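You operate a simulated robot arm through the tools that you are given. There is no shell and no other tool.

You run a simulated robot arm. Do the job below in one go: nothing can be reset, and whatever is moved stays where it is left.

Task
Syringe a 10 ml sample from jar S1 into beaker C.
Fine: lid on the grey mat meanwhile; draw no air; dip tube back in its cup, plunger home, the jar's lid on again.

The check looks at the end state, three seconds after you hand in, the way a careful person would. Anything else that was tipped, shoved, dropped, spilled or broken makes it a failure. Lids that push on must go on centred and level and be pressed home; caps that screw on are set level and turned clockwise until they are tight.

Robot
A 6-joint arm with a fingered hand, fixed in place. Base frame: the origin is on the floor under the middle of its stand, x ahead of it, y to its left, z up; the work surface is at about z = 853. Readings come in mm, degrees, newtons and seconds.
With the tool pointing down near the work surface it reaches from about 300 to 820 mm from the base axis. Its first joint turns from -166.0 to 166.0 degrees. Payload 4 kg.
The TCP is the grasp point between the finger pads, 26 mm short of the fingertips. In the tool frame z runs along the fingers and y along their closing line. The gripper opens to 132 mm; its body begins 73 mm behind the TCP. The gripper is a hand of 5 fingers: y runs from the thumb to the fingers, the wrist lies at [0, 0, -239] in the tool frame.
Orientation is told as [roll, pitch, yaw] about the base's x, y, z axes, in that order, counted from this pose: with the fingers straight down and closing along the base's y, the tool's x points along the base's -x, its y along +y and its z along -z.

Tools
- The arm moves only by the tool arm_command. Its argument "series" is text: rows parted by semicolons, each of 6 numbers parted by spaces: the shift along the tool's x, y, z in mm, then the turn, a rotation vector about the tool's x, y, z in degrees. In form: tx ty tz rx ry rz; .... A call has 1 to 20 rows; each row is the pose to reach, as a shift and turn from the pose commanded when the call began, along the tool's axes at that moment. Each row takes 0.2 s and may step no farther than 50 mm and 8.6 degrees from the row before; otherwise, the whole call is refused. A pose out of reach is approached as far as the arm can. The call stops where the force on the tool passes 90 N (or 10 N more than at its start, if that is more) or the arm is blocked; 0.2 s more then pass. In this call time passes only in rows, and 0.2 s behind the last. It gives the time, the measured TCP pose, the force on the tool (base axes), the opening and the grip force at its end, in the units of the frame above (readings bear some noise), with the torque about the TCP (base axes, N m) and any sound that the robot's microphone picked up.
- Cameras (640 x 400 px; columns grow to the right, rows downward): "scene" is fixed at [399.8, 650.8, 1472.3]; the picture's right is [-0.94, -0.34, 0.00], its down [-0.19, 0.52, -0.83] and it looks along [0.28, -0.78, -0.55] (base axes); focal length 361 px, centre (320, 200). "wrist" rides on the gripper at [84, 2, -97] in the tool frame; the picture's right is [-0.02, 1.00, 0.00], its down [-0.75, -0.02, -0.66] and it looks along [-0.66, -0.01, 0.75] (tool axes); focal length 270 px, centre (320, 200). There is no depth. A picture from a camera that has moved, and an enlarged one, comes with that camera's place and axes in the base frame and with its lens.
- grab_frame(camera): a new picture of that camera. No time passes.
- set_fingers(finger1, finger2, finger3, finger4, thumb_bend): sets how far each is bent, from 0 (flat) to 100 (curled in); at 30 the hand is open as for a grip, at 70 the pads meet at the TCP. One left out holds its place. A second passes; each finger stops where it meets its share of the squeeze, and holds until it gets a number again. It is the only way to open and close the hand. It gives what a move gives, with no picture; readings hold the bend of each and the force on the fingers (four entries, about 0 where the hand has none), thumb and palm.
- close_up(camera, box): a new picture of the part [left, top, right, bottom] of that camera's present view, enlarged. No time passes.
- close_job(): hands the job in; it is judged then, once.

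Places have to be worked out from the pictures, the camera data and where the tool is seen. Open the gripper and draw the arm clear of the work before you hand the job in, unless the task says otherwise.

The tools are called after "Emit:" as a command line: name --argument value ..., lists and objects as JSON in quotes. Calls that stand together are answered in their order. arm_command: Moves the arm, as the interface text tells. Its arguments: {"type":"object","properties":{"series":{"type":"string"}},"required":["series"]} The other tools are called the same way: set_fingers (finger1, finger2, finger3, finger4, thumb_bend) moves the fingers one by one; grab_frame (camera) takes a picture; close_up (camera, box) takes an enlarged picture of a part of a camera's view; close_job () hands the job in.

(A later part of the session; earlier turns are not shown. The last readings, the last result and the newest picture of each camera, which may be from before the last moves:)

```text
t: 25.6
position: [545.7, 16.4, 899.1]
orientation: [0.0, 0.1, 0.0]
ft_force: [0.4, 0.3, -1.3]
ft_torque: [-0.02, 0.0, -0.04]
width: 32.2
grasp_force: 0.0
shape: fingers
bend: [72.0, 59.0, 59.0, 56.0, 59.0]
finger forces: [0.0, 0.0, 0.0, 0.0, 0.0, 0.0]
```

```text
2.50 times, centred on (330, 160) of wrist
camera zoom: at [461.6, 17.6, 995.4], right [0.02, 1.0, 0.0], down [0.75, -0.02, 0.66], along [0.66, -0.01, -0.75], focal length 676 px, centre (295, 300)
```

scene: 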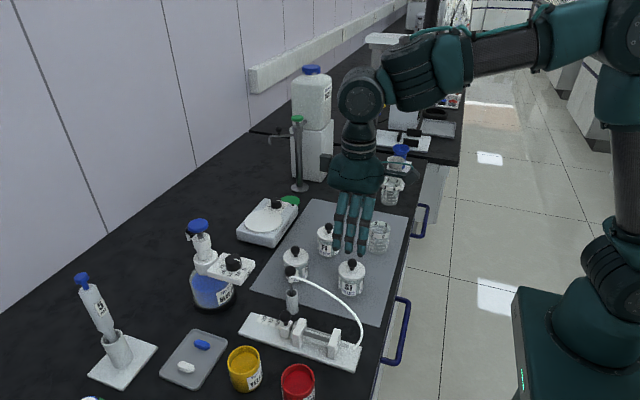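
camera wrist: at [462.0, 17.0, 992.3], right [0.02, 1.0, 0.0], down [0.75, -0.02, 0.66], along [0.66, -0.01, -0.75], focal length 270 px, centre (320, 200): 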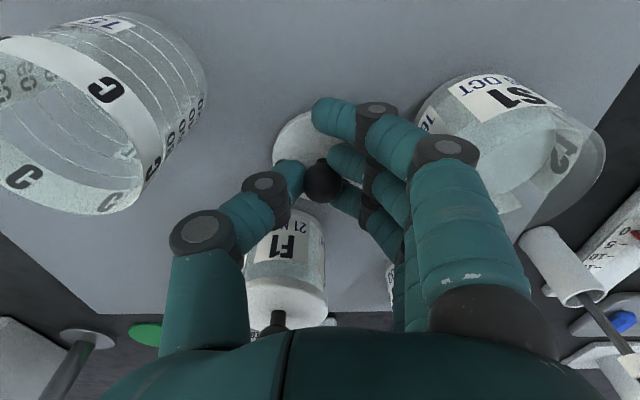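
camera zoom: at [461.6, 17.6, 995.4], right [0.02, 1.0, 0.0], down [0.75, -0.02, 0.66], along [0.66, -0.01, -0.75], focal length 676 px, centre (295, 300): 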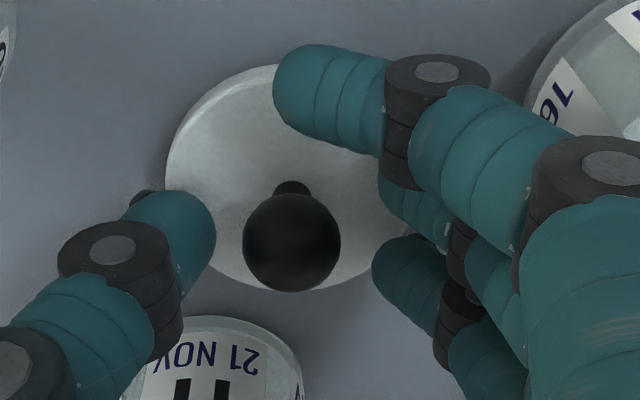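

The lid stands free on the mat with its ball near (545, 15, 882). I raise the hand clear and move towards the cup for a look at the dip tube.

Emit:
arm_command --series "0 0 -10 0 0 0; 0 0 -25 0 0 0; 0 0 -50 0 0 0; 0 0 -85 0 0 0; 0 0 -125 0 0 0; 0 0 -160 0 0 0; -20 40 -165 0 0 0; -40 85 -165 0 0 0; -60 130 -165 0 0 0; -80 165 -165 0 0 0; -80 170 -165 0 0 0"

Emit:
grab_frame --camera "wrist"

Emit:
grab_frame --camera "scene"

Emit:
close_up --camera "scene" --box '[230, 230, 390, 380]'

Emit:
close_up --camera "wrist" --box '[260, 60, 460, 260]'

```text
t: 28.0
position: [624.6, 187.2, 1064.7]
orientation: [0.0, 0.0, -0.1]
ft_force: [0.4, 0.7, -0.4]
ft_torque: [0.03, 0.01, 0.02]
width: 32.2
grasp_force: 0.1
shape: fingers
bend: [72.0, 59.0, 59.0, 56.0, 59.0]
finger forces: [0.1, 0.1, 0.0, 0.0, 0.0, 0.1]
```

```text
taken
camera wrist: at [541.2, 188.7, 1161.2], right [0.02, 1.0, 0.0], down [0.75, -0.02, 0.66], along [0.66, -0.01, -0.75], focal length 270 px, centre (320, 200)
```

wrist: 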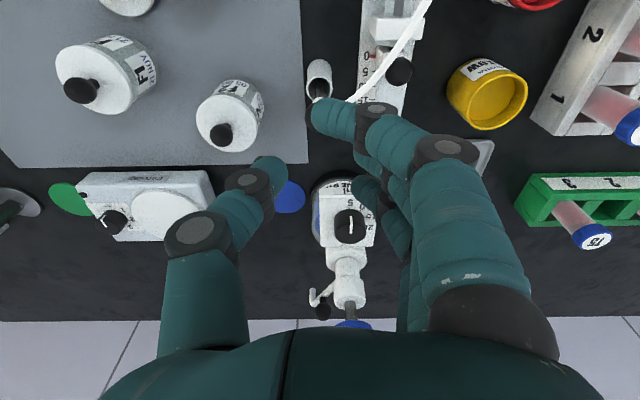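

```text
taken
```

scene: 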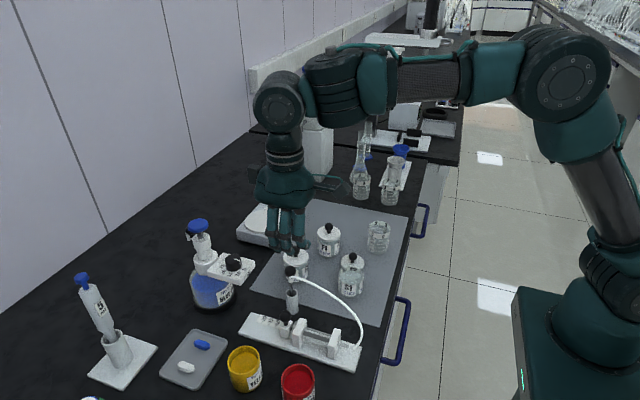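

```text
2.67 times, centred on (310, 305) of scene
camera zoom: at [399.8, 650.8, 1472.3], right [-0.94, -0.34, 0.0], down [-0.19, 0.52, -0.83], along [0.28, -0.78, -0.55], focal length 962 px, centre (347, -80)
```

zoom: 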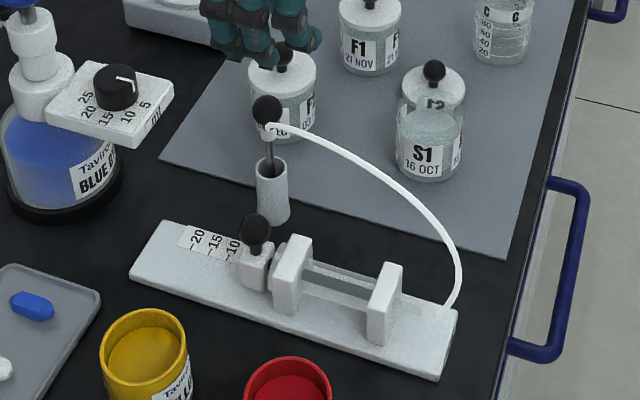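

```text
2.00 times, centred on (360, 160) of wrist
camera zoom: at [541.2, 188.7, 1161.2], right [0.02, 1.0, 0.0], down [0.75, -0.02, 0.66], along [0.66, -0.01, -0.75], focal length 541 px, centre (240, 280)
```

zoom: 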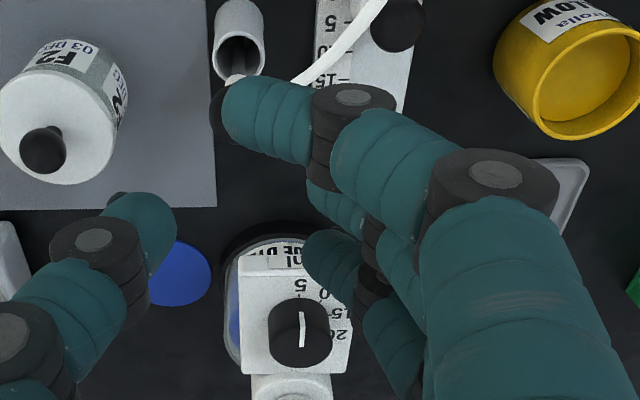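

The slider knob triangulates to about (611.5, 256, 915). Finger 1 hides the dip tube's knob, so I open all the fingers to 52 and look again.

Emit:
set_fingers --finger1 52 --finger2 54 --finger3 54 --finger4 52 --thumb_bend 54

Emit:
close_up --camera "wrist" --box '[240, 20, 460, 220]'

Emit:
close_up --camera "scene" --box '[260, 250, 330, 320]'

```text
t: 29.0
position: [626.0, 187.3, 1065.5]
orientation: [0.0, 0.0, 0.0]
ft_force: [-0.5, -0.3, 0.4]
ft_torque: [-0.02, -0.04, -0.03]
width: 64.7
grasp_force: 0.1
shape: fingers
bend: [52.0, 54.0, 54.0, 52.0, 54.0]
finger forces: [0.1, 0.1, 0.1, 0.1, 0.1, 0.0]
```

```text
2.00 times, centred on (350, 120) of wrist
camera zoom: at [541.1, 188.2, 1161.3], right [0.02, 1.0, 0.0], down [0.75, -0.02, 0.66], along [0.66, -0.01, -0.75], focal length 541 px, centre (260, 360)
```

zoom: 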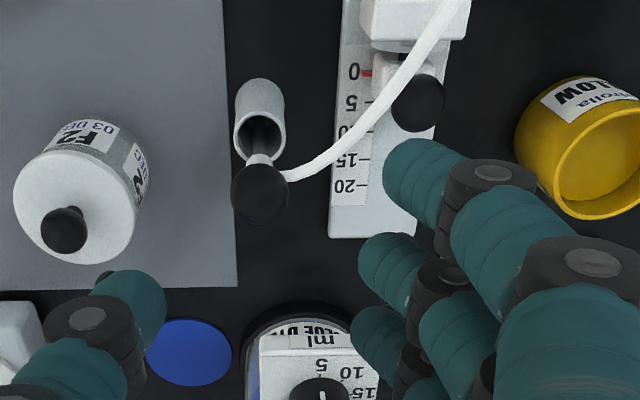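

```text
5.71 times, centred on (295, 285) of scene
camera zoom: at [399.8, 650.8, 1472.3], right [-0.94, -0.34, 0.0], down [-0.19, 0.52, -0.83], along [0.28, -0.78, -0.55], focal length 2061 px, centre (463, -286)
```

zoom: 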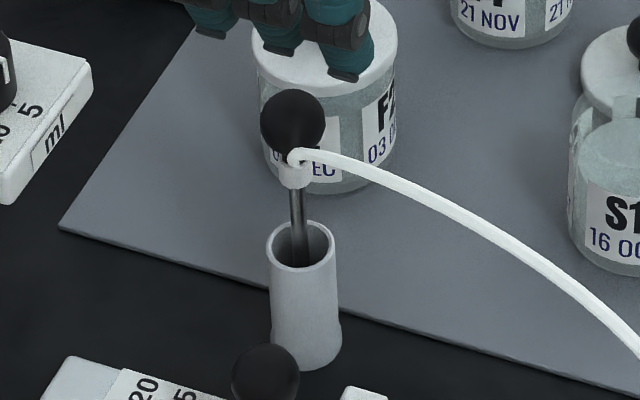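

The dip tube's ball (22 mm) is at about (631.5, 187, 960) and the hose leaves it towards (-x, +y), rising. I yaw the hand -53° so that the hose comes out between thumb and fingers, and centre above the ball.

Emit:
arm_command --series "-2 0 0 0 0 8; -4 0 0 0 0 16; -5 0 5 0 0 24; -7 0.5 10 0 0 32; -7 0.5 15 0 0 40; -7 0.5 20 0 0 47; -7 0.5 25 0 0 53; -7 0.5 25 0 0 53"

Emit:
grab_frame --camera "wrist"

Emit:
close_up --camera "scene" --box '[230, 190, 390, 320]'

Emit:
close_up --camera "wrist" --box '[220, 40, 440, 240]'

```text
t: 30.8
position: [635.1, 187.8, 1040.1]
orientation: [0.0, 0.1, -53.1]
ft_force: [0.8, 0.1, -0.4]
ft_torque: [-0.01, -0.02, 0.01]
width: 64.8
grasp_force: 0.1
shape: fingers
bend: [52.0, 54.0, 54.0, 52.0, 54.0]
finger forces: [0.0, 0.1, 0.0, 0.0, 0.0, 0.0]
```

```text
taken
camera wrist: at [584.9, 255.0, 1136.6], right [0.81, 0.58, 0.0], down [0.44, -0.61, 0.66], along [0.38, -0.53, -0.75], focal length 270 px, centre (320, 200)
```

wrist: 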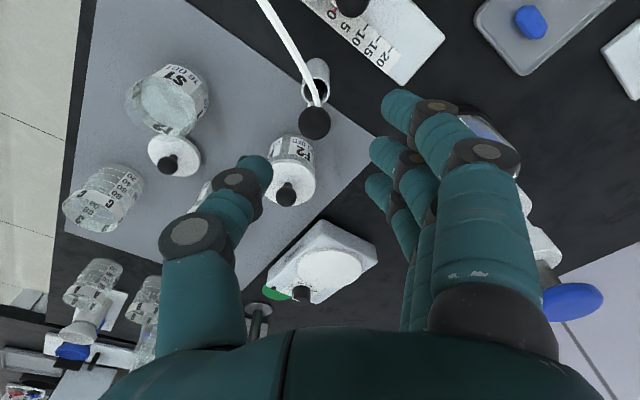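

```text
3.08 times, centred on (310, 255) of scene
camera zoom: at [399.8, 650.8, 1472.3], right [-0.94, -0.34, 0.0], down [-0.19, 0.52, -0.83], along [0.28, -0.78, -0.55], focal length 1110 px, centre (351, 31)
```

zoom: 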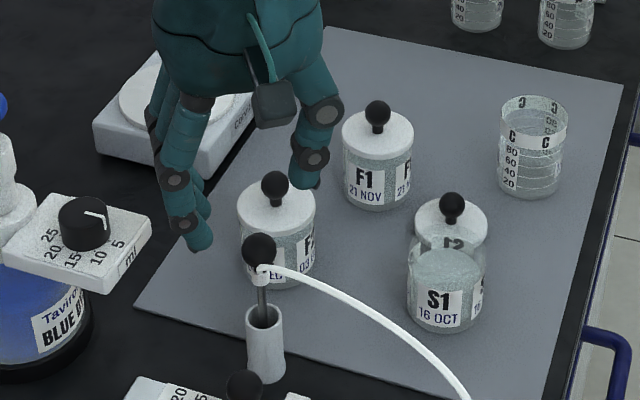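

```text
2.00 times, centred on (330, 140) of wrist
camera zoom: at [584.9, 255.0, 1136.6], right [0.81, 0.58, 0.0], down [0.44, -0.61, 0.66], along [0.38, -0.53, -0.75], focal length 541 px, centre (300, 320)
```

zoom: 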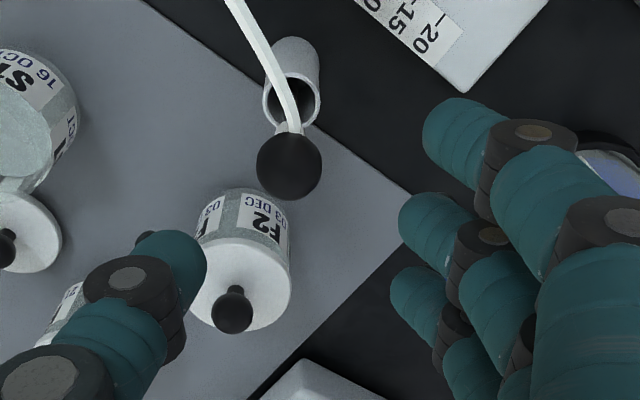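

From the new angle the ball is again (631.6, 186, 960), about (0.6, -2.8) off the tool axis, and the hose passes free between thumb and fingers. I descend so the ball is about 17 mm below the TCP.

Emit:
arm_command --series "0.6 -2.8 10 0 0 0; 0.6 -2.8 25 0 0 0; 0.6 -2.8 40 0 0 0; 0.6 -2.8 52 0 0 0; 0.6 -2.8 59 0 0 0; 0.6 -2.8 62 0 0 0; 0.6 -2.8 62 0 0 0"

Emit:
close_up --camera "wrist" --box '[220, 60, 440, 260]'

Emit:
close_up --camera "scene" --box '[250, 220, 350, 320]'

```text
t: 32.4
position: [631.8, 185.6, 977.7]
orientation: [0.0, 0.1, -53.0]
ft_force: [0.8, 0.3, -0.2]
ft_torque: [-0.01, 0.0, 0.0]
width: 64.7
grasp_force: 0.0
shape: fingers
bend: [52.0, 54.0, 54.0, 52.0, 54.0]
finger forces: [0.0, 0.0, 0.1, 0.1, 0.0, 0.1]
```

```text
2.00 times, centred on (330, 160) of wrist
camera zoom: at [582.0, 253.2, 1074.1], right [0.81, 0.59, 0.0], down [0.44, -0.61, 0.66], along [0.39, -0.53, -0.75], focal length 541 px, centre (300, 280)
```

zoom: 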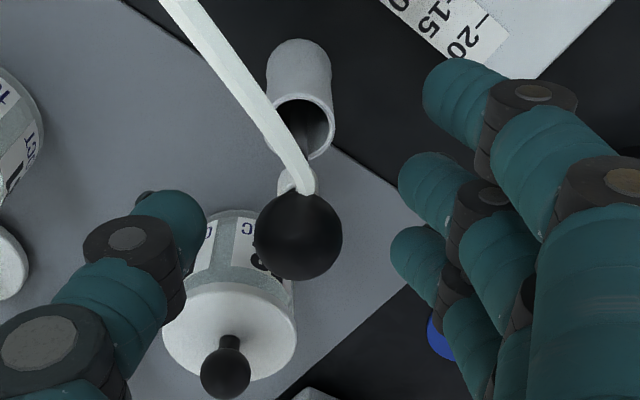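

```text
4.00 times, centred on (300, 270) of scene
camera zoom: at [399.8, 650.8, 1472.3], right [-0.94, -0.34, 0.0], down [-0.19, 0.52, -0.83], along [0.28, -0.78, -0.55], focal length 1443 px, centre (400, -80)
```

zoom: 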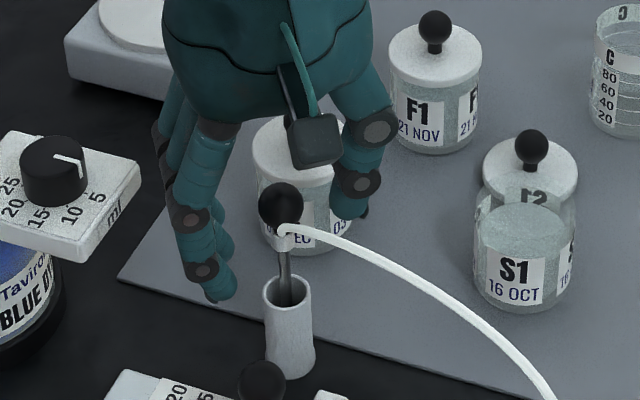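

The ball is centred between the pads and the hose is clear. I close fingers 2, 3 and the thumb on it in two steps.

Emit:
set_fingers --finger2 66 --finger3 66 --thumb_bend 65

Emit:
set_fingers --finger2 76 --finger3 76 --thumb_bend 74

Emit:
close_up --camera "wrist" --box '[220, 60, 440, 260]'

Emit:
close_up --camera "scene" --box '[250, 220, 350, 320]'

```text
t: 33.4
position: [631.1, 184.9, 977.8]
orientation: [0.1, -0.1, -53.1]
ft_force: [-1.0, -0.3, 0.2]
ft_torque: [0.03, 0.04, 0.01]
width: 51.3
grasp_force: 0.6
shape: fingers
bend: [52.0, 65.0, 66.0, 52.0, 65.0]
finger forces: [0.0, 0.7, 0.0, 0.0, 0.6, 0.0]
```

```text
t: 34.4
position: [631.0, 184.4, 978.0]
orientation: [-0.1, 0.1, -53.0]
ft_force: [0.0, 0.1, -0.7]
ft_torque: [0.0, 0.0, 0.02]
width: 49.7
grasp_force: 13.7
shape: fingers
bend: [52.0, 72.0, 73.0, 52.0, 68.0]
finger forces: [0.0, 8.8, 6.2, 0.0, 12.6, 0.0]
```

```text
2.00 times, centred on (330, 160) of wrist
camera zoom: at [582.0, 253.2, 1074.3], right [0.81, 0.59, 0.0], down [0.44, -0.61, 0.66], along [0.39, -0.53, -0.75], focal length 541 px, centre (300, 280)
```

zoom: 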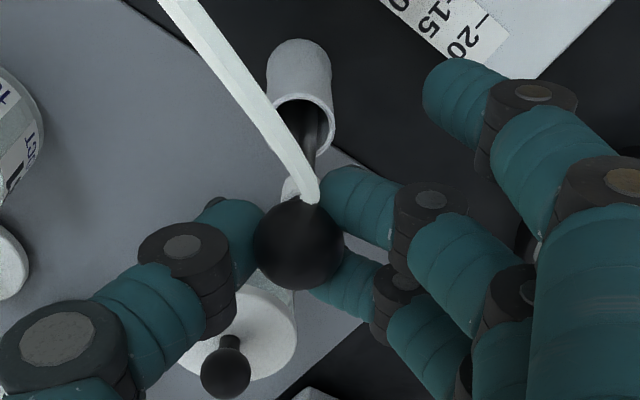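

```text
4.00 times, centred on (300, 270) of scene
camera zoom: at [399.8, 650.8, 1472.3], right [-0.94, -0.34, 0.0], down [-0.19, 0.52, -0.83], along [0.28, -0.78, -0.55], focal length 1443 px, centre (400, -80)
```

zoom: 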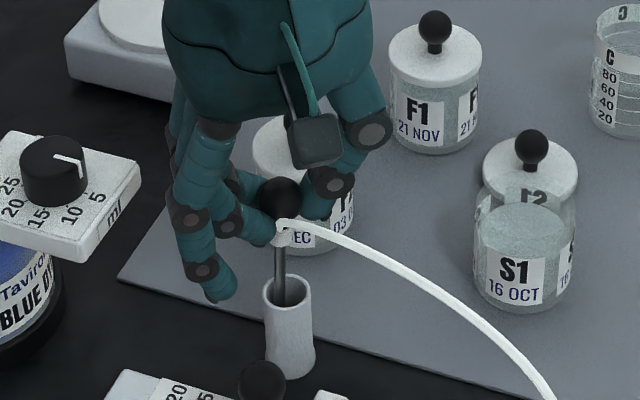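

The ball is held between thumb and two fingers with the hose free. I lift straight up slowly.

Emit:
arm_command --series "0 0 -3 0 0 0; 0 0 -8 0 0 0; 0 0 -15 0 0 0; 0 0 -24 0 0 0; 0 0 -34 0 0 0; 0 0 -45 0 0 0; 0 0 -56 0 0 0; 0 0 -66 0 0 0; 0 0 -72 0 0 0; 0 0 -72 0 0 0"

Emit:
grab_frame --camera "wrist"

Emit:
close_up --camera "scene" --box '[230, 190, 390, 380]'

```text
t: 36.6
position: [630.5, 184.7, 1051.0]
orientation: [-0.1, 0.0, -53.0]
ft_force: [0.2, -0.7, -0.8]
ft_torque: [-0.03, 0.0, 0.03]
width: 49.8
grasp_force: 14.0
shape: fingers
bend: [52.0, 72.0, 73.0, 52.0, 68.0]
finger forces: [0.2, 9.0, 5.9, 0.0, 13.0, 0.1]
```

```text
taken
camera wrist: at [580.7, 251.9, 1147.9], right [0.81, 0.59, 0.0], down [0.44, -0.61, 0.66], along [0.39, -0.53, -0.75], focal length 270 px, centre (320, 200)
```

wrist: 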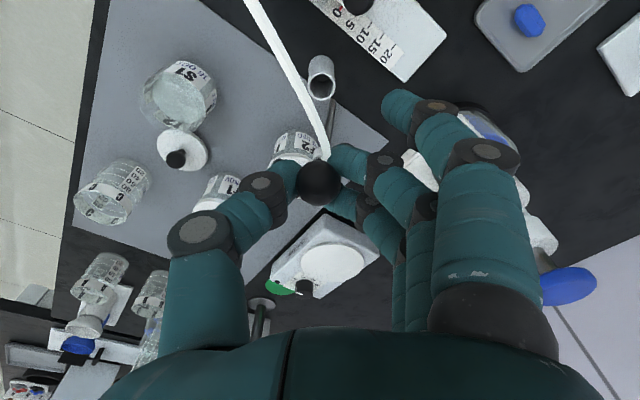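

```text
2.11 times, centred on (310, 285) of scene
camera zoom: at [399.8, 650.8, 1472.3], right [-0.94, -0.34, 0.0], down [-0.19, 0.52, -0.83], along [0.28, -0.78, -0.55], focal length 759 px, centre (341, 21)
```

zoom: 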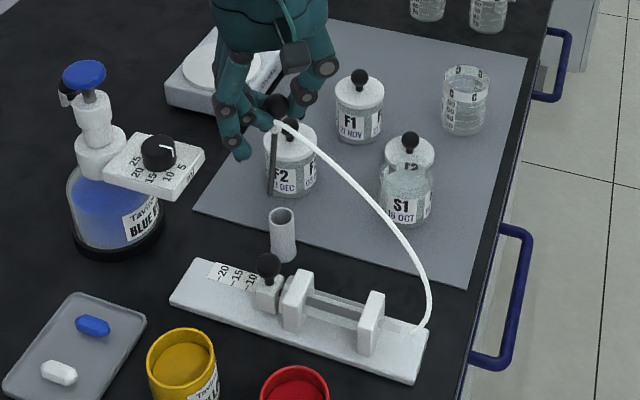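

The tube is out of its cup and hanging almost straight. I zoom in to find its tip and the hose.

Emit:
close_up --camera "wrist" --box '[230, 40, 410, 220]'

Emit:
close_up --camera "scene" --box '[260, 200, 350, 300]'

```text
2.22 times, centred on (320, 130) of wrist
camera zoom: at [580.7, 251.9, 1147.9], right [0.81, 0.59, 0.0], down [0.44, -0.61, 0.66], along [0.39, -0.53, -0.75], focal length 601 px, centre (320, 356)
```

zoom: 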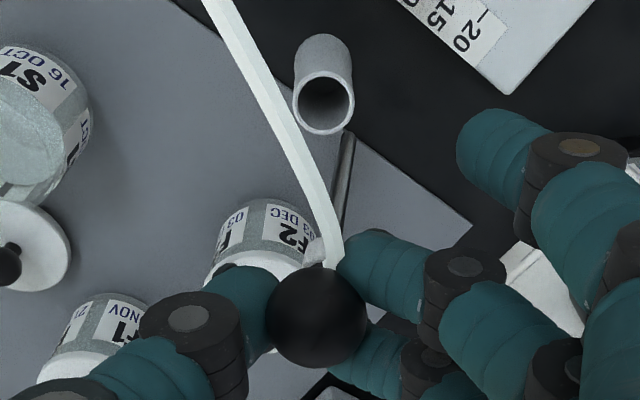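

```text
4.00 times, centred on (305, 250) of scene
camera zoom: at [399.8, 650.8, 1472.3], right [-0.94, -0.34, 0.0], down [-0.19, 0.52, -0.83], along [0.28, -0.78, -0.55], focal length 1443 px, centre (380, 0)
```

zoom: 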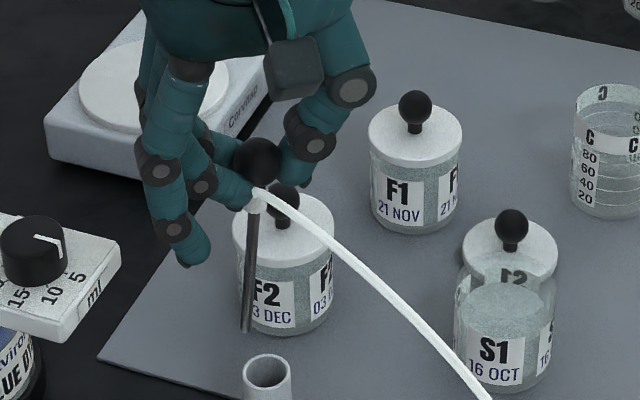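

The tube's tip is at about (639, 189.5, 927) and its ball at (631, 181, 1036), so it leans about 6°. I carry the tip over S1's mouth at safe height.

Emit:
arm_command --series "0 0 -8 0 0 0; 0 0 -16 0 0 0; -1 -12 -18 0 0 0; -2.5 -34 -18 0 0 0; -4.2 -57 -18 0 0 0; -6 -80 -18 0 0 0; -7.7 -103 -18 0 0 0; -9.4 -126 -18 0 0 0; -10.5 -140 -18 0 0 0; -10.9 -146 -18 0 0 0; -10.9 -146 -18 0 0 0"

Emit:
grab_frame --camera "wrist"

Emit:
close_up --camera "wrist" --box '[230, 40, 410, 220]'

Emit:
close_up --camera "scene" --box '[310, 210, 400, 310]'

Emit:
grab_frame --camera "scene"

```text
t: 39.0
position: [521.9, 88.4, 1069.2]
orientation: [0.0, 0.0, -52.9]
ft_force: [-0.1, 1.0, -0.3]
ft_torque: [0.01, -0.02, -0.05]
width: 49.5
grasp_force: 13.6
shape: fingers
bend: [52.0, 73.0, 74.0, 52.0, 68.0]
finger forces: [0.0, 8.9, 5.9, 0.0, 12.7, 0.0]
```

```text
taken
camera wrist: at [472.7, 156.7, 1165.9], right [0.81, 0.59, 0.0], down [0.44, -0.61, 0.66], along [0.39, -0.53, -0.75], focal length 270 px, centre (320, 200)
```

wrist: 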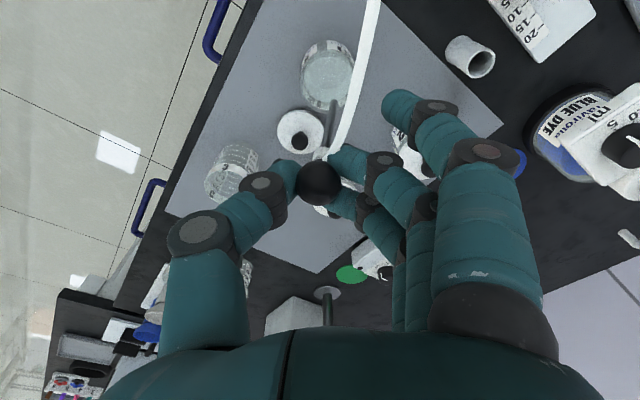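

```text
2.22 times, centred on (320, 130) of wrist
camera zoom: at [472.7, 156.7, 1165.9], right [0.81, 0.59, 0.0], down [0.44, -0.61, 0.66], along [0.39, -0.53, -0.75], focal length 601 px, centre (320, 356)
```

zoom: 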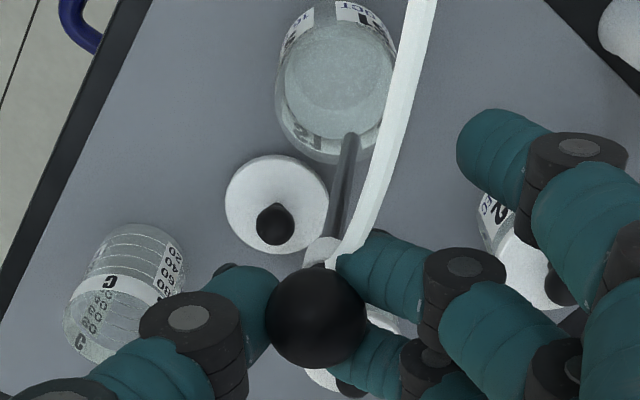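

```text
4.00 times, centred on (355, 260) of scene
camera zoom: at [399.8, 650.8, 1472.3], right [-0.94, -0.34, 0.0], down [-0.19, 0.52, -0.83], along [0.28, -0.78, -0.55], focal length 1443 px, centre (180, -40)
```

zoom: 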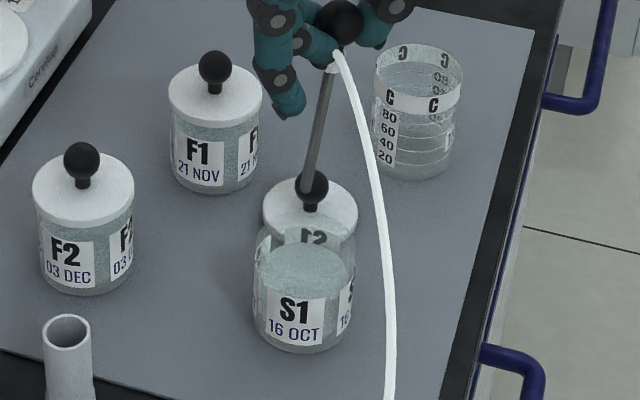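

```text
taken
```

scene: 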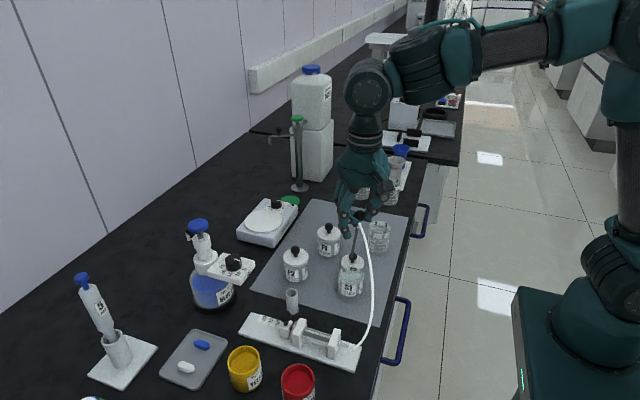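

The tip is at (532, 95, 948), just over S1 (centre about (529.5, 91.5), rim near z 908). I lower it into the mouth, slightly towards the side the rod leans to, stopping at tip z about 885 for a check.

Emit:
arm_command --series "-1.5 -6 0 0 0 0; -3.3 -13.1 2 0 0 0; -3.3 -13.1 12 0 0 0; -3.3 -13.1 24 0 0 0; -3.3 -13.1 36 0 0 0; -3.3 -13.1 46 0 0 0; -3.3 -13.1 55 0 0 0; -3.3 -13.1 61 0 0 0; -3.3 -13.1 61 0 0 0"

Emit:
close_up --camera "wrist" --box '[230, 40, 410, 220]'

Emit:
close_up --camera "scene" --box '[310, 210, 400, 310]'

```text
t: 41.0
position: [511.7, 76.4, 1007.5]
orientation: [0.0, 0.0, -52.9]
ft_force: [-0.1, -0.1, -0.3]
ft_torque: [-0.02, 0.02, 0.01]
width: 49.9
grasp_force: 14.1
shape: fingers
bend: [52.0, 73.0, 74.0, 52.0, 68.0]
finger forces: [0.0, 9.0, 5.9, 0.1, 12.7, 0.0]
```

```text
2.22 times, centred on (320, 130) of wrist
camera zoom: at [461.9, 144.3, 1103.3], right [0.81, 0.59, 0.0], down [0.44, -0.61, 0.66], along [0.39, -0.53, -0.75], focal length 601 px, centre (320, 356)
```

zoom: 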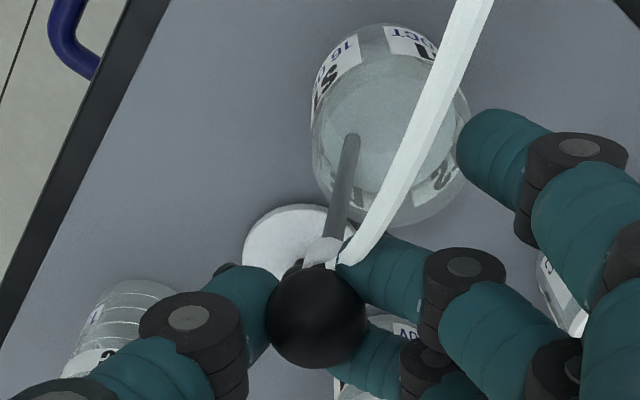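

```text
4.00 times, centred on (355, 260) of scene
camera zoom: at [399.8, 650.8, 1472.3], right [-0.94, -0.34, 0.0], down [-0.19, 0.52, -0.83], along [0.28, -0.78, -0.55], focal length 1443 px, centre (180, -40)
```

zoom: 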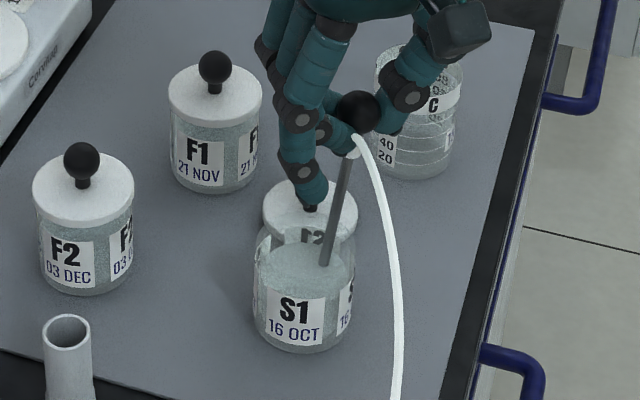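

The tip is just meeting the liquid surface (about z 887), inside the mouth. I lower another 20 mm, watching forces.

Emit:
arm_command --series "0 0 4 0 0 0; 0 0 8 0 0 0; 0 0 12 0 0 0; 0 0 16 0 0 0; 0 0 19 0 0 0; 0 0 19 0 0 0"

Emit:
close_up --camera "wrist" --box '[230, 60, 430, 240]'

Emit:
close_up --camera "scene" --box '[320, 230, 390, 310]'

```text
t: 42.4
position: [512.8, 77.4, 988.2]
orientation: [0.0, 0.0, -53.0]
ft_force: [0.0, -0.5, -0.7]
ft_torque: [0.0, -0.01, -0.01]
width: 49.6
grasp_force: 13.5
shape: fingers
bend: [52.0, 73.0, 74.0, 52.0, 68.0]
finger forces: [0.0, 9.0, 5.9, 0.0, 12.7, 0.0]
```

```text
2.22 times, centred on (330, 150) of wrist
camera zoom: at [463.2, 145.7, 1084.9], right [0.81, 0.59, 0.0], down [0.44, -0.61, 0.66], along [0.39, -0.53, -0.75], focal length 601 px, centre (298, 311)
```

zoom: 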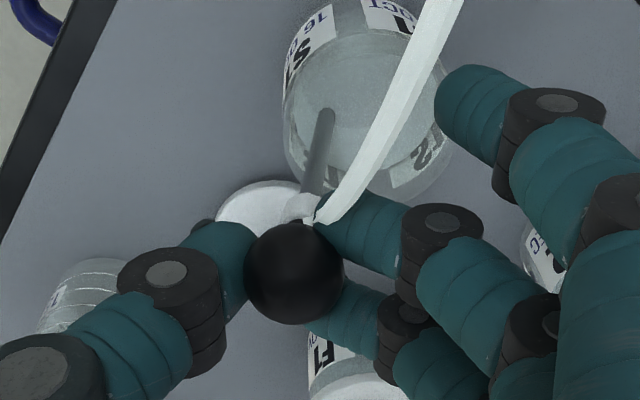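

```text
5.00 times, centred on (355, 270) of scene
camera zoom: at [399.8, 650.8, 1472.3], right [-0.94, -0.34, 0.0], down [-0.19, 0.52, -0.83], along [0.28, -0.78, -0.55], focal length 1804 px, centre (145, -150)
```

zoom: 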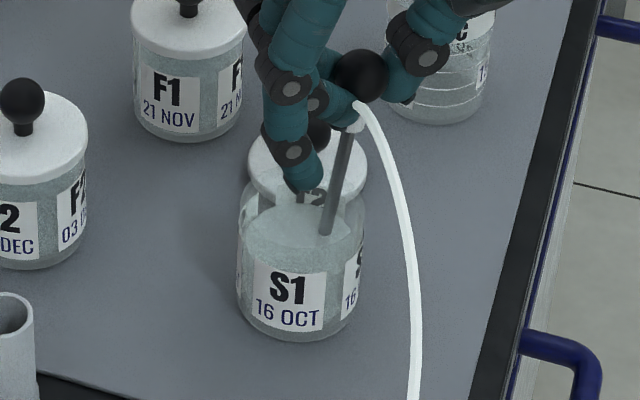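

The rod passes freely inside the mouth with about 5–7 mm to the wall on its leaning side (tool -y). I shift it 5 mm that way and lower a few mm more, watching the force.

Emit:
arm_command --series "-0.4 -1.5 0 0 0 0; -0.7 -3 1 0 0 0; -0.9 -4.2 2 0 0 0; -1 -5 3 0 0 0; -1 -5 3 0 0 0"

Emit:
arm_command --series "0 0 1 0 0 0; 0 0 2 0 0 0; 0 0 2 0 0 0"

Emit:
close_up --camera "wrist" --box '[230, 60, 430, 240]'

Emit:
close_up --camera "scene" --box '[320, 230, 390, 310]'

```text
t: 43.6
position: [509.0, 74.3, 985.9]
orientation: [0.0, 0.0, -53.0]
ft_force: [-0.7, 0.0, -0.5]
ft_torque: [0.03, -0.01, 0.0]
width: 49.8
grasp_force: 13.3
shape: fingers
bend: [52.0, 73.0, 74.0, 52.0, 68.0]
finger forces: [0.0, 8.9, 6.0, 0.1, 12.6, 0.1]
```

```text
t: 44.4
position: [509.9, 73.9, 983.7]
orientation: [0.0, 0.0, -53.1]
ft_force: [-0.1, 0.8, -0.3]
ft_torque: [0.01, 0.01, -0.04]
width: 49.8
grasp_force: 14.2
shape: fingers
bend: [52.0, 73.0, 74.0, 52.0, 68.0]
finger forces: [0.0, 8.9, 5.7, 0.0, 13.1, 0.0]
```

```text
2.22 times, centred on (330, 150) of wrist
camera zoom: at [459.7, 141.9, 1080.5], right [0.81, 0.59, 0.0], down [0.44, -0.61, 0.66], along [0.39, -0.53, -0.75], focal length 601 px, centre (298, 311)
```

zoom: 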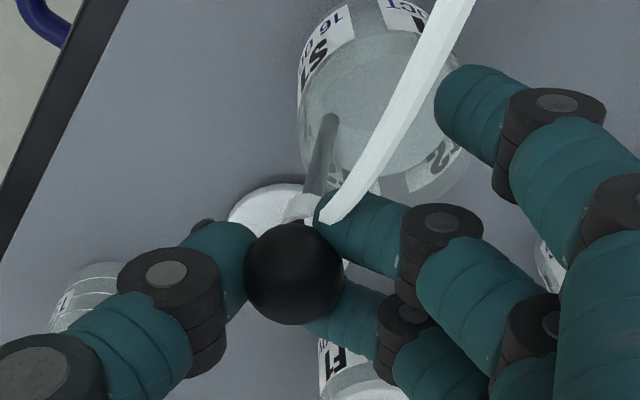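

```text
5.00 times, centred on (355, 270) of scene
camera zoom: at [399.8, 650.8, 1472.3], right [-0.94, -0.34, 0.0], down [-0.19, 0.52, -0.83], along [0.28, -0.78, -0.55], focal length 1804 px, centre (145, -150)
```

zoom: 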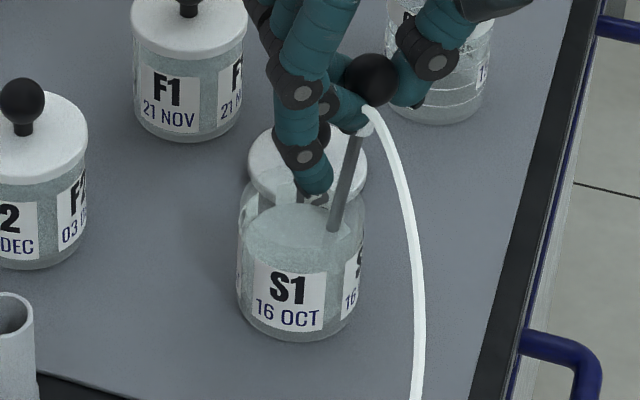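

No contact yet; the tip should be 2–6 mm above the jar floor. I lower in 1 mm rows.

Emit:
arm_command --series "0 0 1 0 0 0; 0 0 2 0 0 0; 0 0 2 0 0 0"

Emit:
arm_command --series "0 0 1 0 0 0; 0 0 2 0 0 0; 0 0 2 0 0 0"

```text
t: 45.2
position: [509.1, 72.9, 982.5]
orientation: [0.0, -0.1, -53.1]
ft_force: [0.5, -0.4, -0.1]
ft_torque: [0.03, -0.04, 0.01]
width: 49.9
grasp_force: 14.8
shape: fingers
bend: [52.0, 73.0, 74.0, 52.0, 68.0]
finger forces: [0.0, 8.8, 5.6, 0.0, 13.3, 0.0]
```

```text
t: 46.0
position: [507.1, 75.3, 979.8]
orientation: [0.0, 0.1, -53.0]
ft_force: [0.5, 0.3, -0.4]
ft_torque: [0.05, -0.07, 0.04]
width: 49.7
grasp_force: 13.6
shape: fingers
bend: [52.0, 73.0, 74.0, 52.0, 68.0]
finger forces: [0.0, 8.9, 5.6, 0.1, 13.4, 0.0]
```

Still only slight changes. Another 2–3 mm in small rows.

Emit:
arm_command --series "0 0 1 0 0 0; 0 0 2 0 0 0; 0 0 2 0 0 0"

Emit:
close_up --camera "wrist" --box '[230, 60, 430, 240]'

Emit:
close_up --camera "scene" --box '[320, 230, 390, 310]'

```text
t: 46.8
position: [508.8, 74.4, 979.1]
orientation: [0.1, 0.0, -53.0]
ft_force: [1.1, -0.2, 0.6]
ft_torque: [0.01, -0.02, -0.02]
width: 49.6
grasp_force: 13.8
shape: fingers
bend: [52.0, 73.0, 74.0, 52.0, 68.0]
finger forces: [0.0, 8.8, 5.7, 0.0, 13.2, 0.1]
```

```text
2.22 times, centred on (330, 150) of wrist
camera zoom: at [458.9, 142.1, 1074.3], right [0.81, 0.59, 0.0], down [0.44, -0.61, 0.66], along [0.39, -0.53, -0.75], focal length 601 px, centre (298, 311)
```

zoom: 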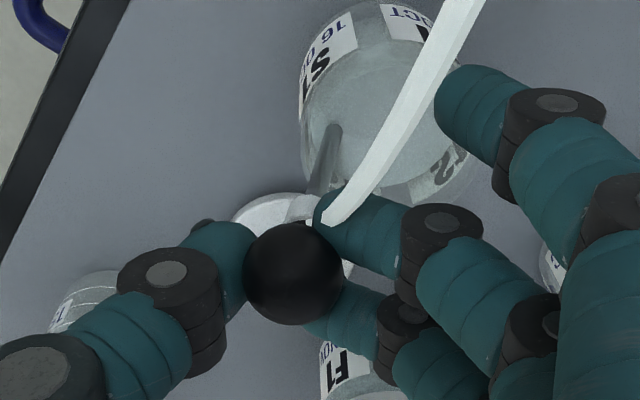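

```text
5.00 times, centred on (355, 270) of scene
camera zoom: at [399.8, 650.8, 1472.3], right [-0.94, -0.34, 0.0], down [-0.19, 0.52, -0.83], along [0.28, -0.78, -0.55], focal length 1804 px, centre (145, -150)
```

zoom: 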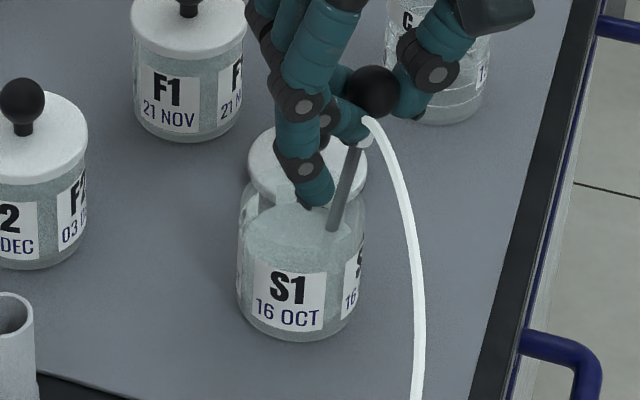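

By calculation the tip is at the floor within a few mm, yet the force is only 0.6 N. I lower another 2 mm.

Emit:
arm_command --series "0 0 1 0 0 0; 0 0 2 0 0 0; 0 0 2 0 0 0"

Emit:
arm_command --series "0 0 1 0 0 0; 0 0 1 0 0 0"

```text
t: 47.6
position: [508.5, 73.3, 974.8]
orientation: [0.1, 0.0, -53.0]
ft_force: [0.9, -0.1, -0.5]
ft_torque: [0.06, -0.03, 0.0]
width: 49.7
grasp_force: 13.6
shape: fingers
bend: [52.0, 73.0, 74.0, 52.0, 68.0]
finger forces: [0.0, 8.9, 5.6, 0.0, 13.3, 0.0]
```

```text
t: 48.2
position: [508.4, 75.4, 974.6]
orientation: [0.1, 0.0, -53.0]
ft_force: [0.1, -0.5, 1.4]
ft_torque: [0.02, -0.03, 0.02]
width: 49.6
grasp_force: 13.5
shape: fingers
bend: [52.0, 73.0, 74.0, 52.0, 68.0]
finger forces: [0.0, 8.9, 5.7, 0.0, 13.2, 0.1]
```

1.4 N may be first contact or noise. One more mm at a time.

Emit:
arm_command --series "0 0 1 0 0 0; 0 0 1 0 0 0"

Emit:
arm_command --series "0 0 1 0 0 0; 0 0 1 0 0 0"

Emit:
close_up --camera "wrist" --box '[230, 60, 430, 240]'

Emit:
close_up --camera "scene" --box '[320, 230, 390, 310]'

```text
t: 48.8
position: [508.4, 73.8, 972.7]
orientation: [0.0, 0.1, -53.1]
ft_force: [0.0, 0.0, 3.9]
ft_torque: [0.01, 0.0, 0.0]
width: 49.5
grasp_force: 13.0
shape: fingers
bend: [52.0, 73.0, 74.0, 52.0, 68.0]
finger forces: [0.0, 8.3, 5.4, 0.0, 11.7, 0.0]
```

```text
t: 49.4
position: [508.5, 74.8, 971.1]
orientation: [0.0, 0.0, -53.0]
ft_force: [0.1, 0.9, 3.0]
ft_torque: [0.0, 0.0, 0.03]
width: 49.3
grasp_force: 12.2
shape: fingers
bend: [52.0, 73.0, 74.0, 52.0, 68.0]
finger forces: [0.0, 7.5, 5.1, 0.1, 10.7, 0.0]
```

```text
2.22 times, centred on (330, 150) of wrist
camera zoom: at [458.8, 142.4, 1068.0], right [0.81, 0.59, 0.0], down [0.44, -0.61, 0.66], along [0.39, -0.53, -0.75], focal length 601 px, centre (298, 311)
```

zoom: 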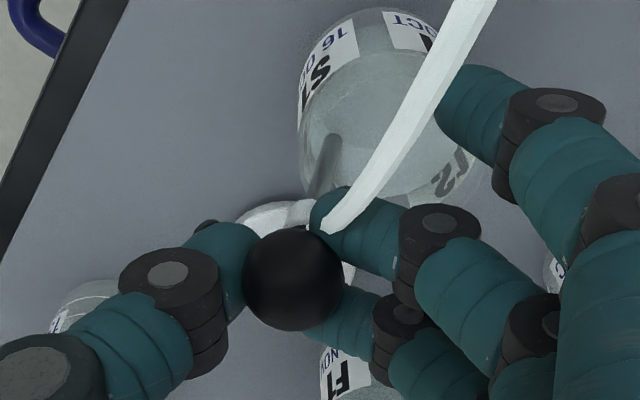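

```text
5.00 times, centred on (355, 270) of scene
camera zoom: at [399.8, 650.8, 1472.3], right [-0.94, -0.34, 0.0], down [-0.19, 0.52, -0.83], along [0.28, -0.78, -0.55], focal length 1804 px, centre (145, -150)
```

zoom: 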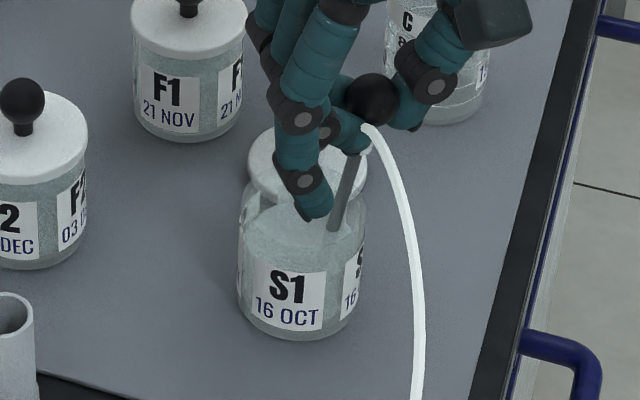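

The tip rests on the jar's floor (3–4 N, ball just starting to slip upward in the grip), and the rod lies near the rim on its leaning side. I open the thumb and fingers 2 and 3 part-way to let it lean there.

Emit:
set_fingers --finger2 64 --finger3 64 --thumb_bend 62

Emit:
close_up --camera "wrist" --box '[230, 60, 430, 240]'

Emit:
close_up --camera "scene" --box '[320, 230, 390, 310]'

```text
t: 50.4
position: [508.4, 74.2, 971.3]
orientation: [0.0, -0.1, -53.0]
ft_force: [0.2, -0.2, 0.1]
ft_torque: [0.01, -0.03, -0.03]
width: 53.1
grasp_force: 0.0
shape: fingers
bend: [52.0, 64.0, 64.0, 52.0, 62.0]
finger forces: [0.1, 0.0, 0.0, 0.0, 0.0, 0.0]
```

```text
2.22 times, centred on (330, 150) of wrist
camera zoom: at [458.9, 142.4, 1068.1], right [0.81, 0.59, 0.0], down [0.44, -0.61, 0.66], along [0.39, -0.53, -0.75], focal length 601 px, centre (298, 311)
```

zoom: 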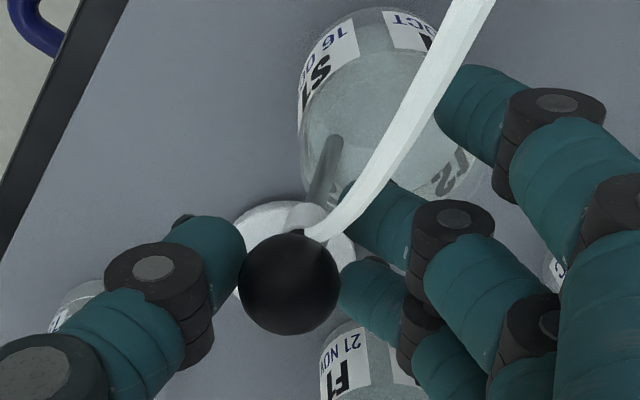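

```text
5.00 times, centred on (355, 270) of scene
camera zoom: at [399.8, 650.8, 1472.3], right [-0.94, -0.34, 0.0], down [-0.19, 0.52, -0.83], along [0.28, -0.78, -0.55], focal length 1804 px, centre (145, -150)
```

zoom: 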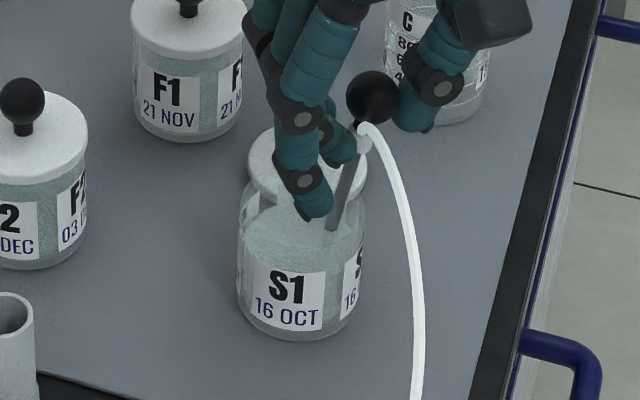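

The rod stays put with zero finger forces, leaning on the rim. I open wider and retreat straight up, then check that it stays.

Emit:
set_fingers --finger2 54 --finger3 54 --thumb_bend 53

Emit:
arm_command --series "0 0 -5 0 0 0; 0 0 -12 0 0 0; 0 0 -22 0 0 0; 0 0 -35 0 0 0; 0 0 -50 0 0 0; 0 0 -65 0 0 0; 0 0 -80 0 0 0"

Emit:
grab_frame --camera "wrist"

Emit:
close_up --camera "scene" --box '[270, 200, 410, 380]'

```text
t: 51.4
position: [507.2, 74.7, 972.6]
orientation: [0.1, 0.0, -53.1]
ft_force: [-0.2, 0.2, 0.9]
ft_torque: [-0.01, 0.0, 0.04]
width: 66.5
grasp_force: 0.0
shape: fingers
bend: [52.0, 54.0, 54.0, 52.0, 53.0]
finger forces: [0.0, 0.0, 0.1, 0.1, 0.0, 0.1]
```

```text
t: 53.0
position: [508.0, 73.6, 1053.4]
orientation: [0.0, 0.1, -53.0]
ft_force: [-0.1, 0.4, 0.1]
ft_torque: [-0.02, 0.02, 0.01]
width: 66.3
grasp_force: 0.1
shape: fingers
bend: [52.0, 54.0, 54.0, 52.0, 53.0]
finger forces: [0.0, 0.0, 0.0, 0.1, 0.0, 0.0]
```

```text
taken
camera wrist: at [459.5, 141.5, 1149.4], right [0.81, 0.59, 0.0], down [0.44, -0.61, 0.66], along [0.39, -0.53, -0.75], focal length 270 px, centre (320, 200)
```

wrist: 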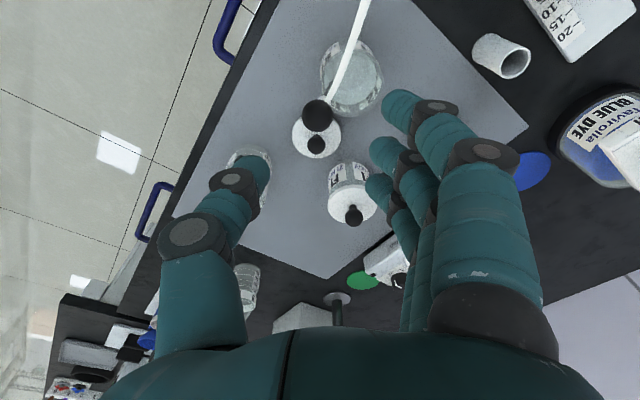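

```text
2.22 times, centred on (340, 290) of scene
camera zoom: at [399.8, 650.8, 1472.3], right [-0.94, -0.34, 0.0], down [-0.19, 0.52, -0.83], along [0.28, -0.78, -0.55], focal length 802 px, centre (276, 0)
```

zoom: 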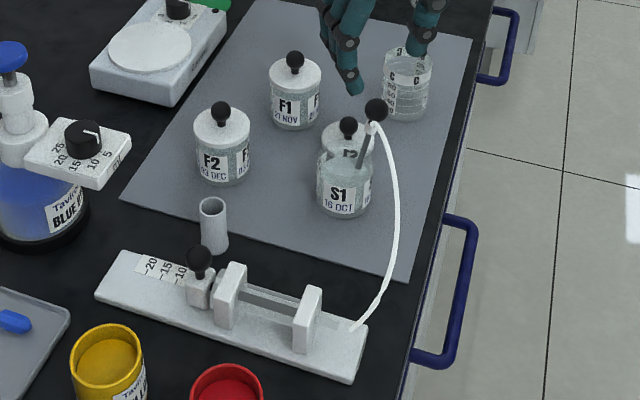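

The dip tube leans safely in S1 with its tip at the floor. I now swing the hand over to the syringe stand, turning back to yaw 0, to look at the plunger slider.

Emit:
arm_command --series "11 25 0 0 0 -7; 23 51 0 0 0 -15; 35 78 0 0 0 -23; 47 105 0 0 0 -31; 59 132 0 0 0 -39; 71 158 0 0 0 -47; 82.2 183.5 0 0 0 -53; 82.2 183.5 0 0 0 -53"

Emit:
grab_frame --camera "wrist"

Emit:
close_up --camera "wrist" --box '[210, 20, 430, 220]'

Emit:
close_up --camera "scene" --box '[230, 280, 380, 380]'

Emit:
close_up --camera "scene" --box '[310, 210, 410, 310]'

```text
t: 54.8
position: [609.5, 246.5, 1051.6]
orientation: [0.0, 0.0, 0.1]
ft_force: [0.0, -0.1, -0.1]
ft_torque: [-0.02, 0.03, 0.01]
width: 66.4
grasp_force: 0.0
shape: fingers
bend: [52.0, 54.0, 54.0, 52.0, 53.0]
finger forces: [0.1, 0.0, 0.0, 0.0, 0.0, 0.0]
```

```text
taken
camera wrist: at [524.5, 247.1, 1148.1], right [0.02, 1.0, 0.0], down [0.75, -0.01, 0.66], along [0.66, -0.01, -0.75], focal length 270 px, centre (320, 200)
```

wrist: 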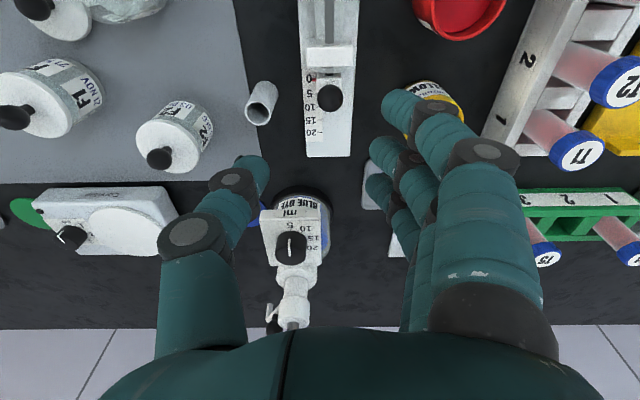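

```text
2.00 times, centred on (320, 120) of wrist
camera zoom: at [524.5, 247.1, 1148.1], right [0.02, 1.0, 0.0], down [0.75, -0.01, 0.66], along [0.66, -0.01, -0.75], focal length 541 px, centre (320, 360)
```

zoom: 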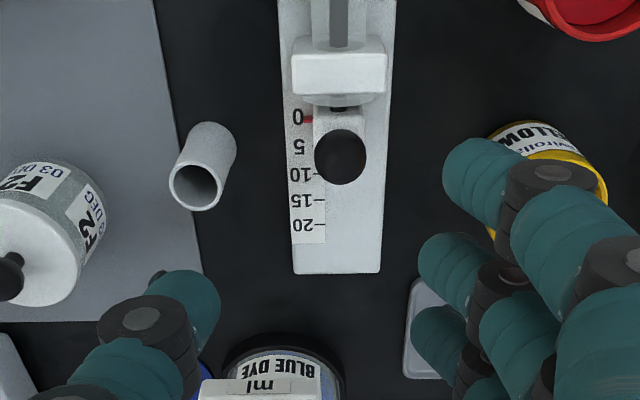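

```text
4.00 times, centred on (305, 330) of scene
camera zoom: at [399.8, 650.8, 1472.3], right [-0.94, -0.34, 0.0], down [-0.19, 0.52, -0.83], along [0.28, -0.78, -0.55], focal length 1443 px, centre (380, -320)
```

zoom: 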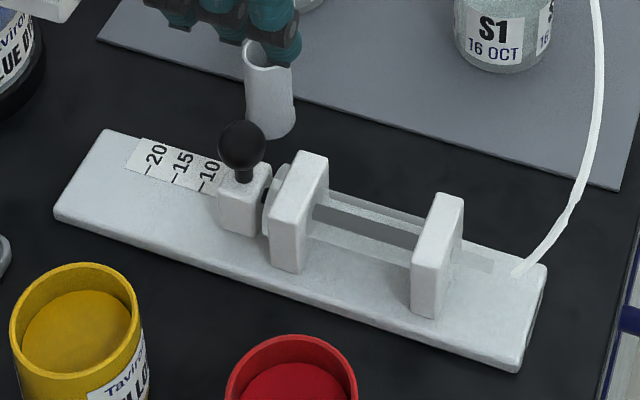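

```text
4.00 times, centred on (360, 260) of scene
camera zoom: at [399.8, 650.8, 1472.3], right [-0.94, -0.34, 0.0], down [-0.19, 0.52, -0.83], along [0.28, -0.78, -0.55], focal length 1443 px, centre (160, -40)
```

zoom: 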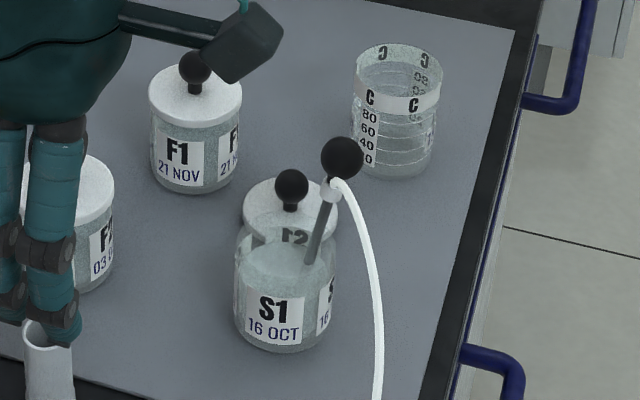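

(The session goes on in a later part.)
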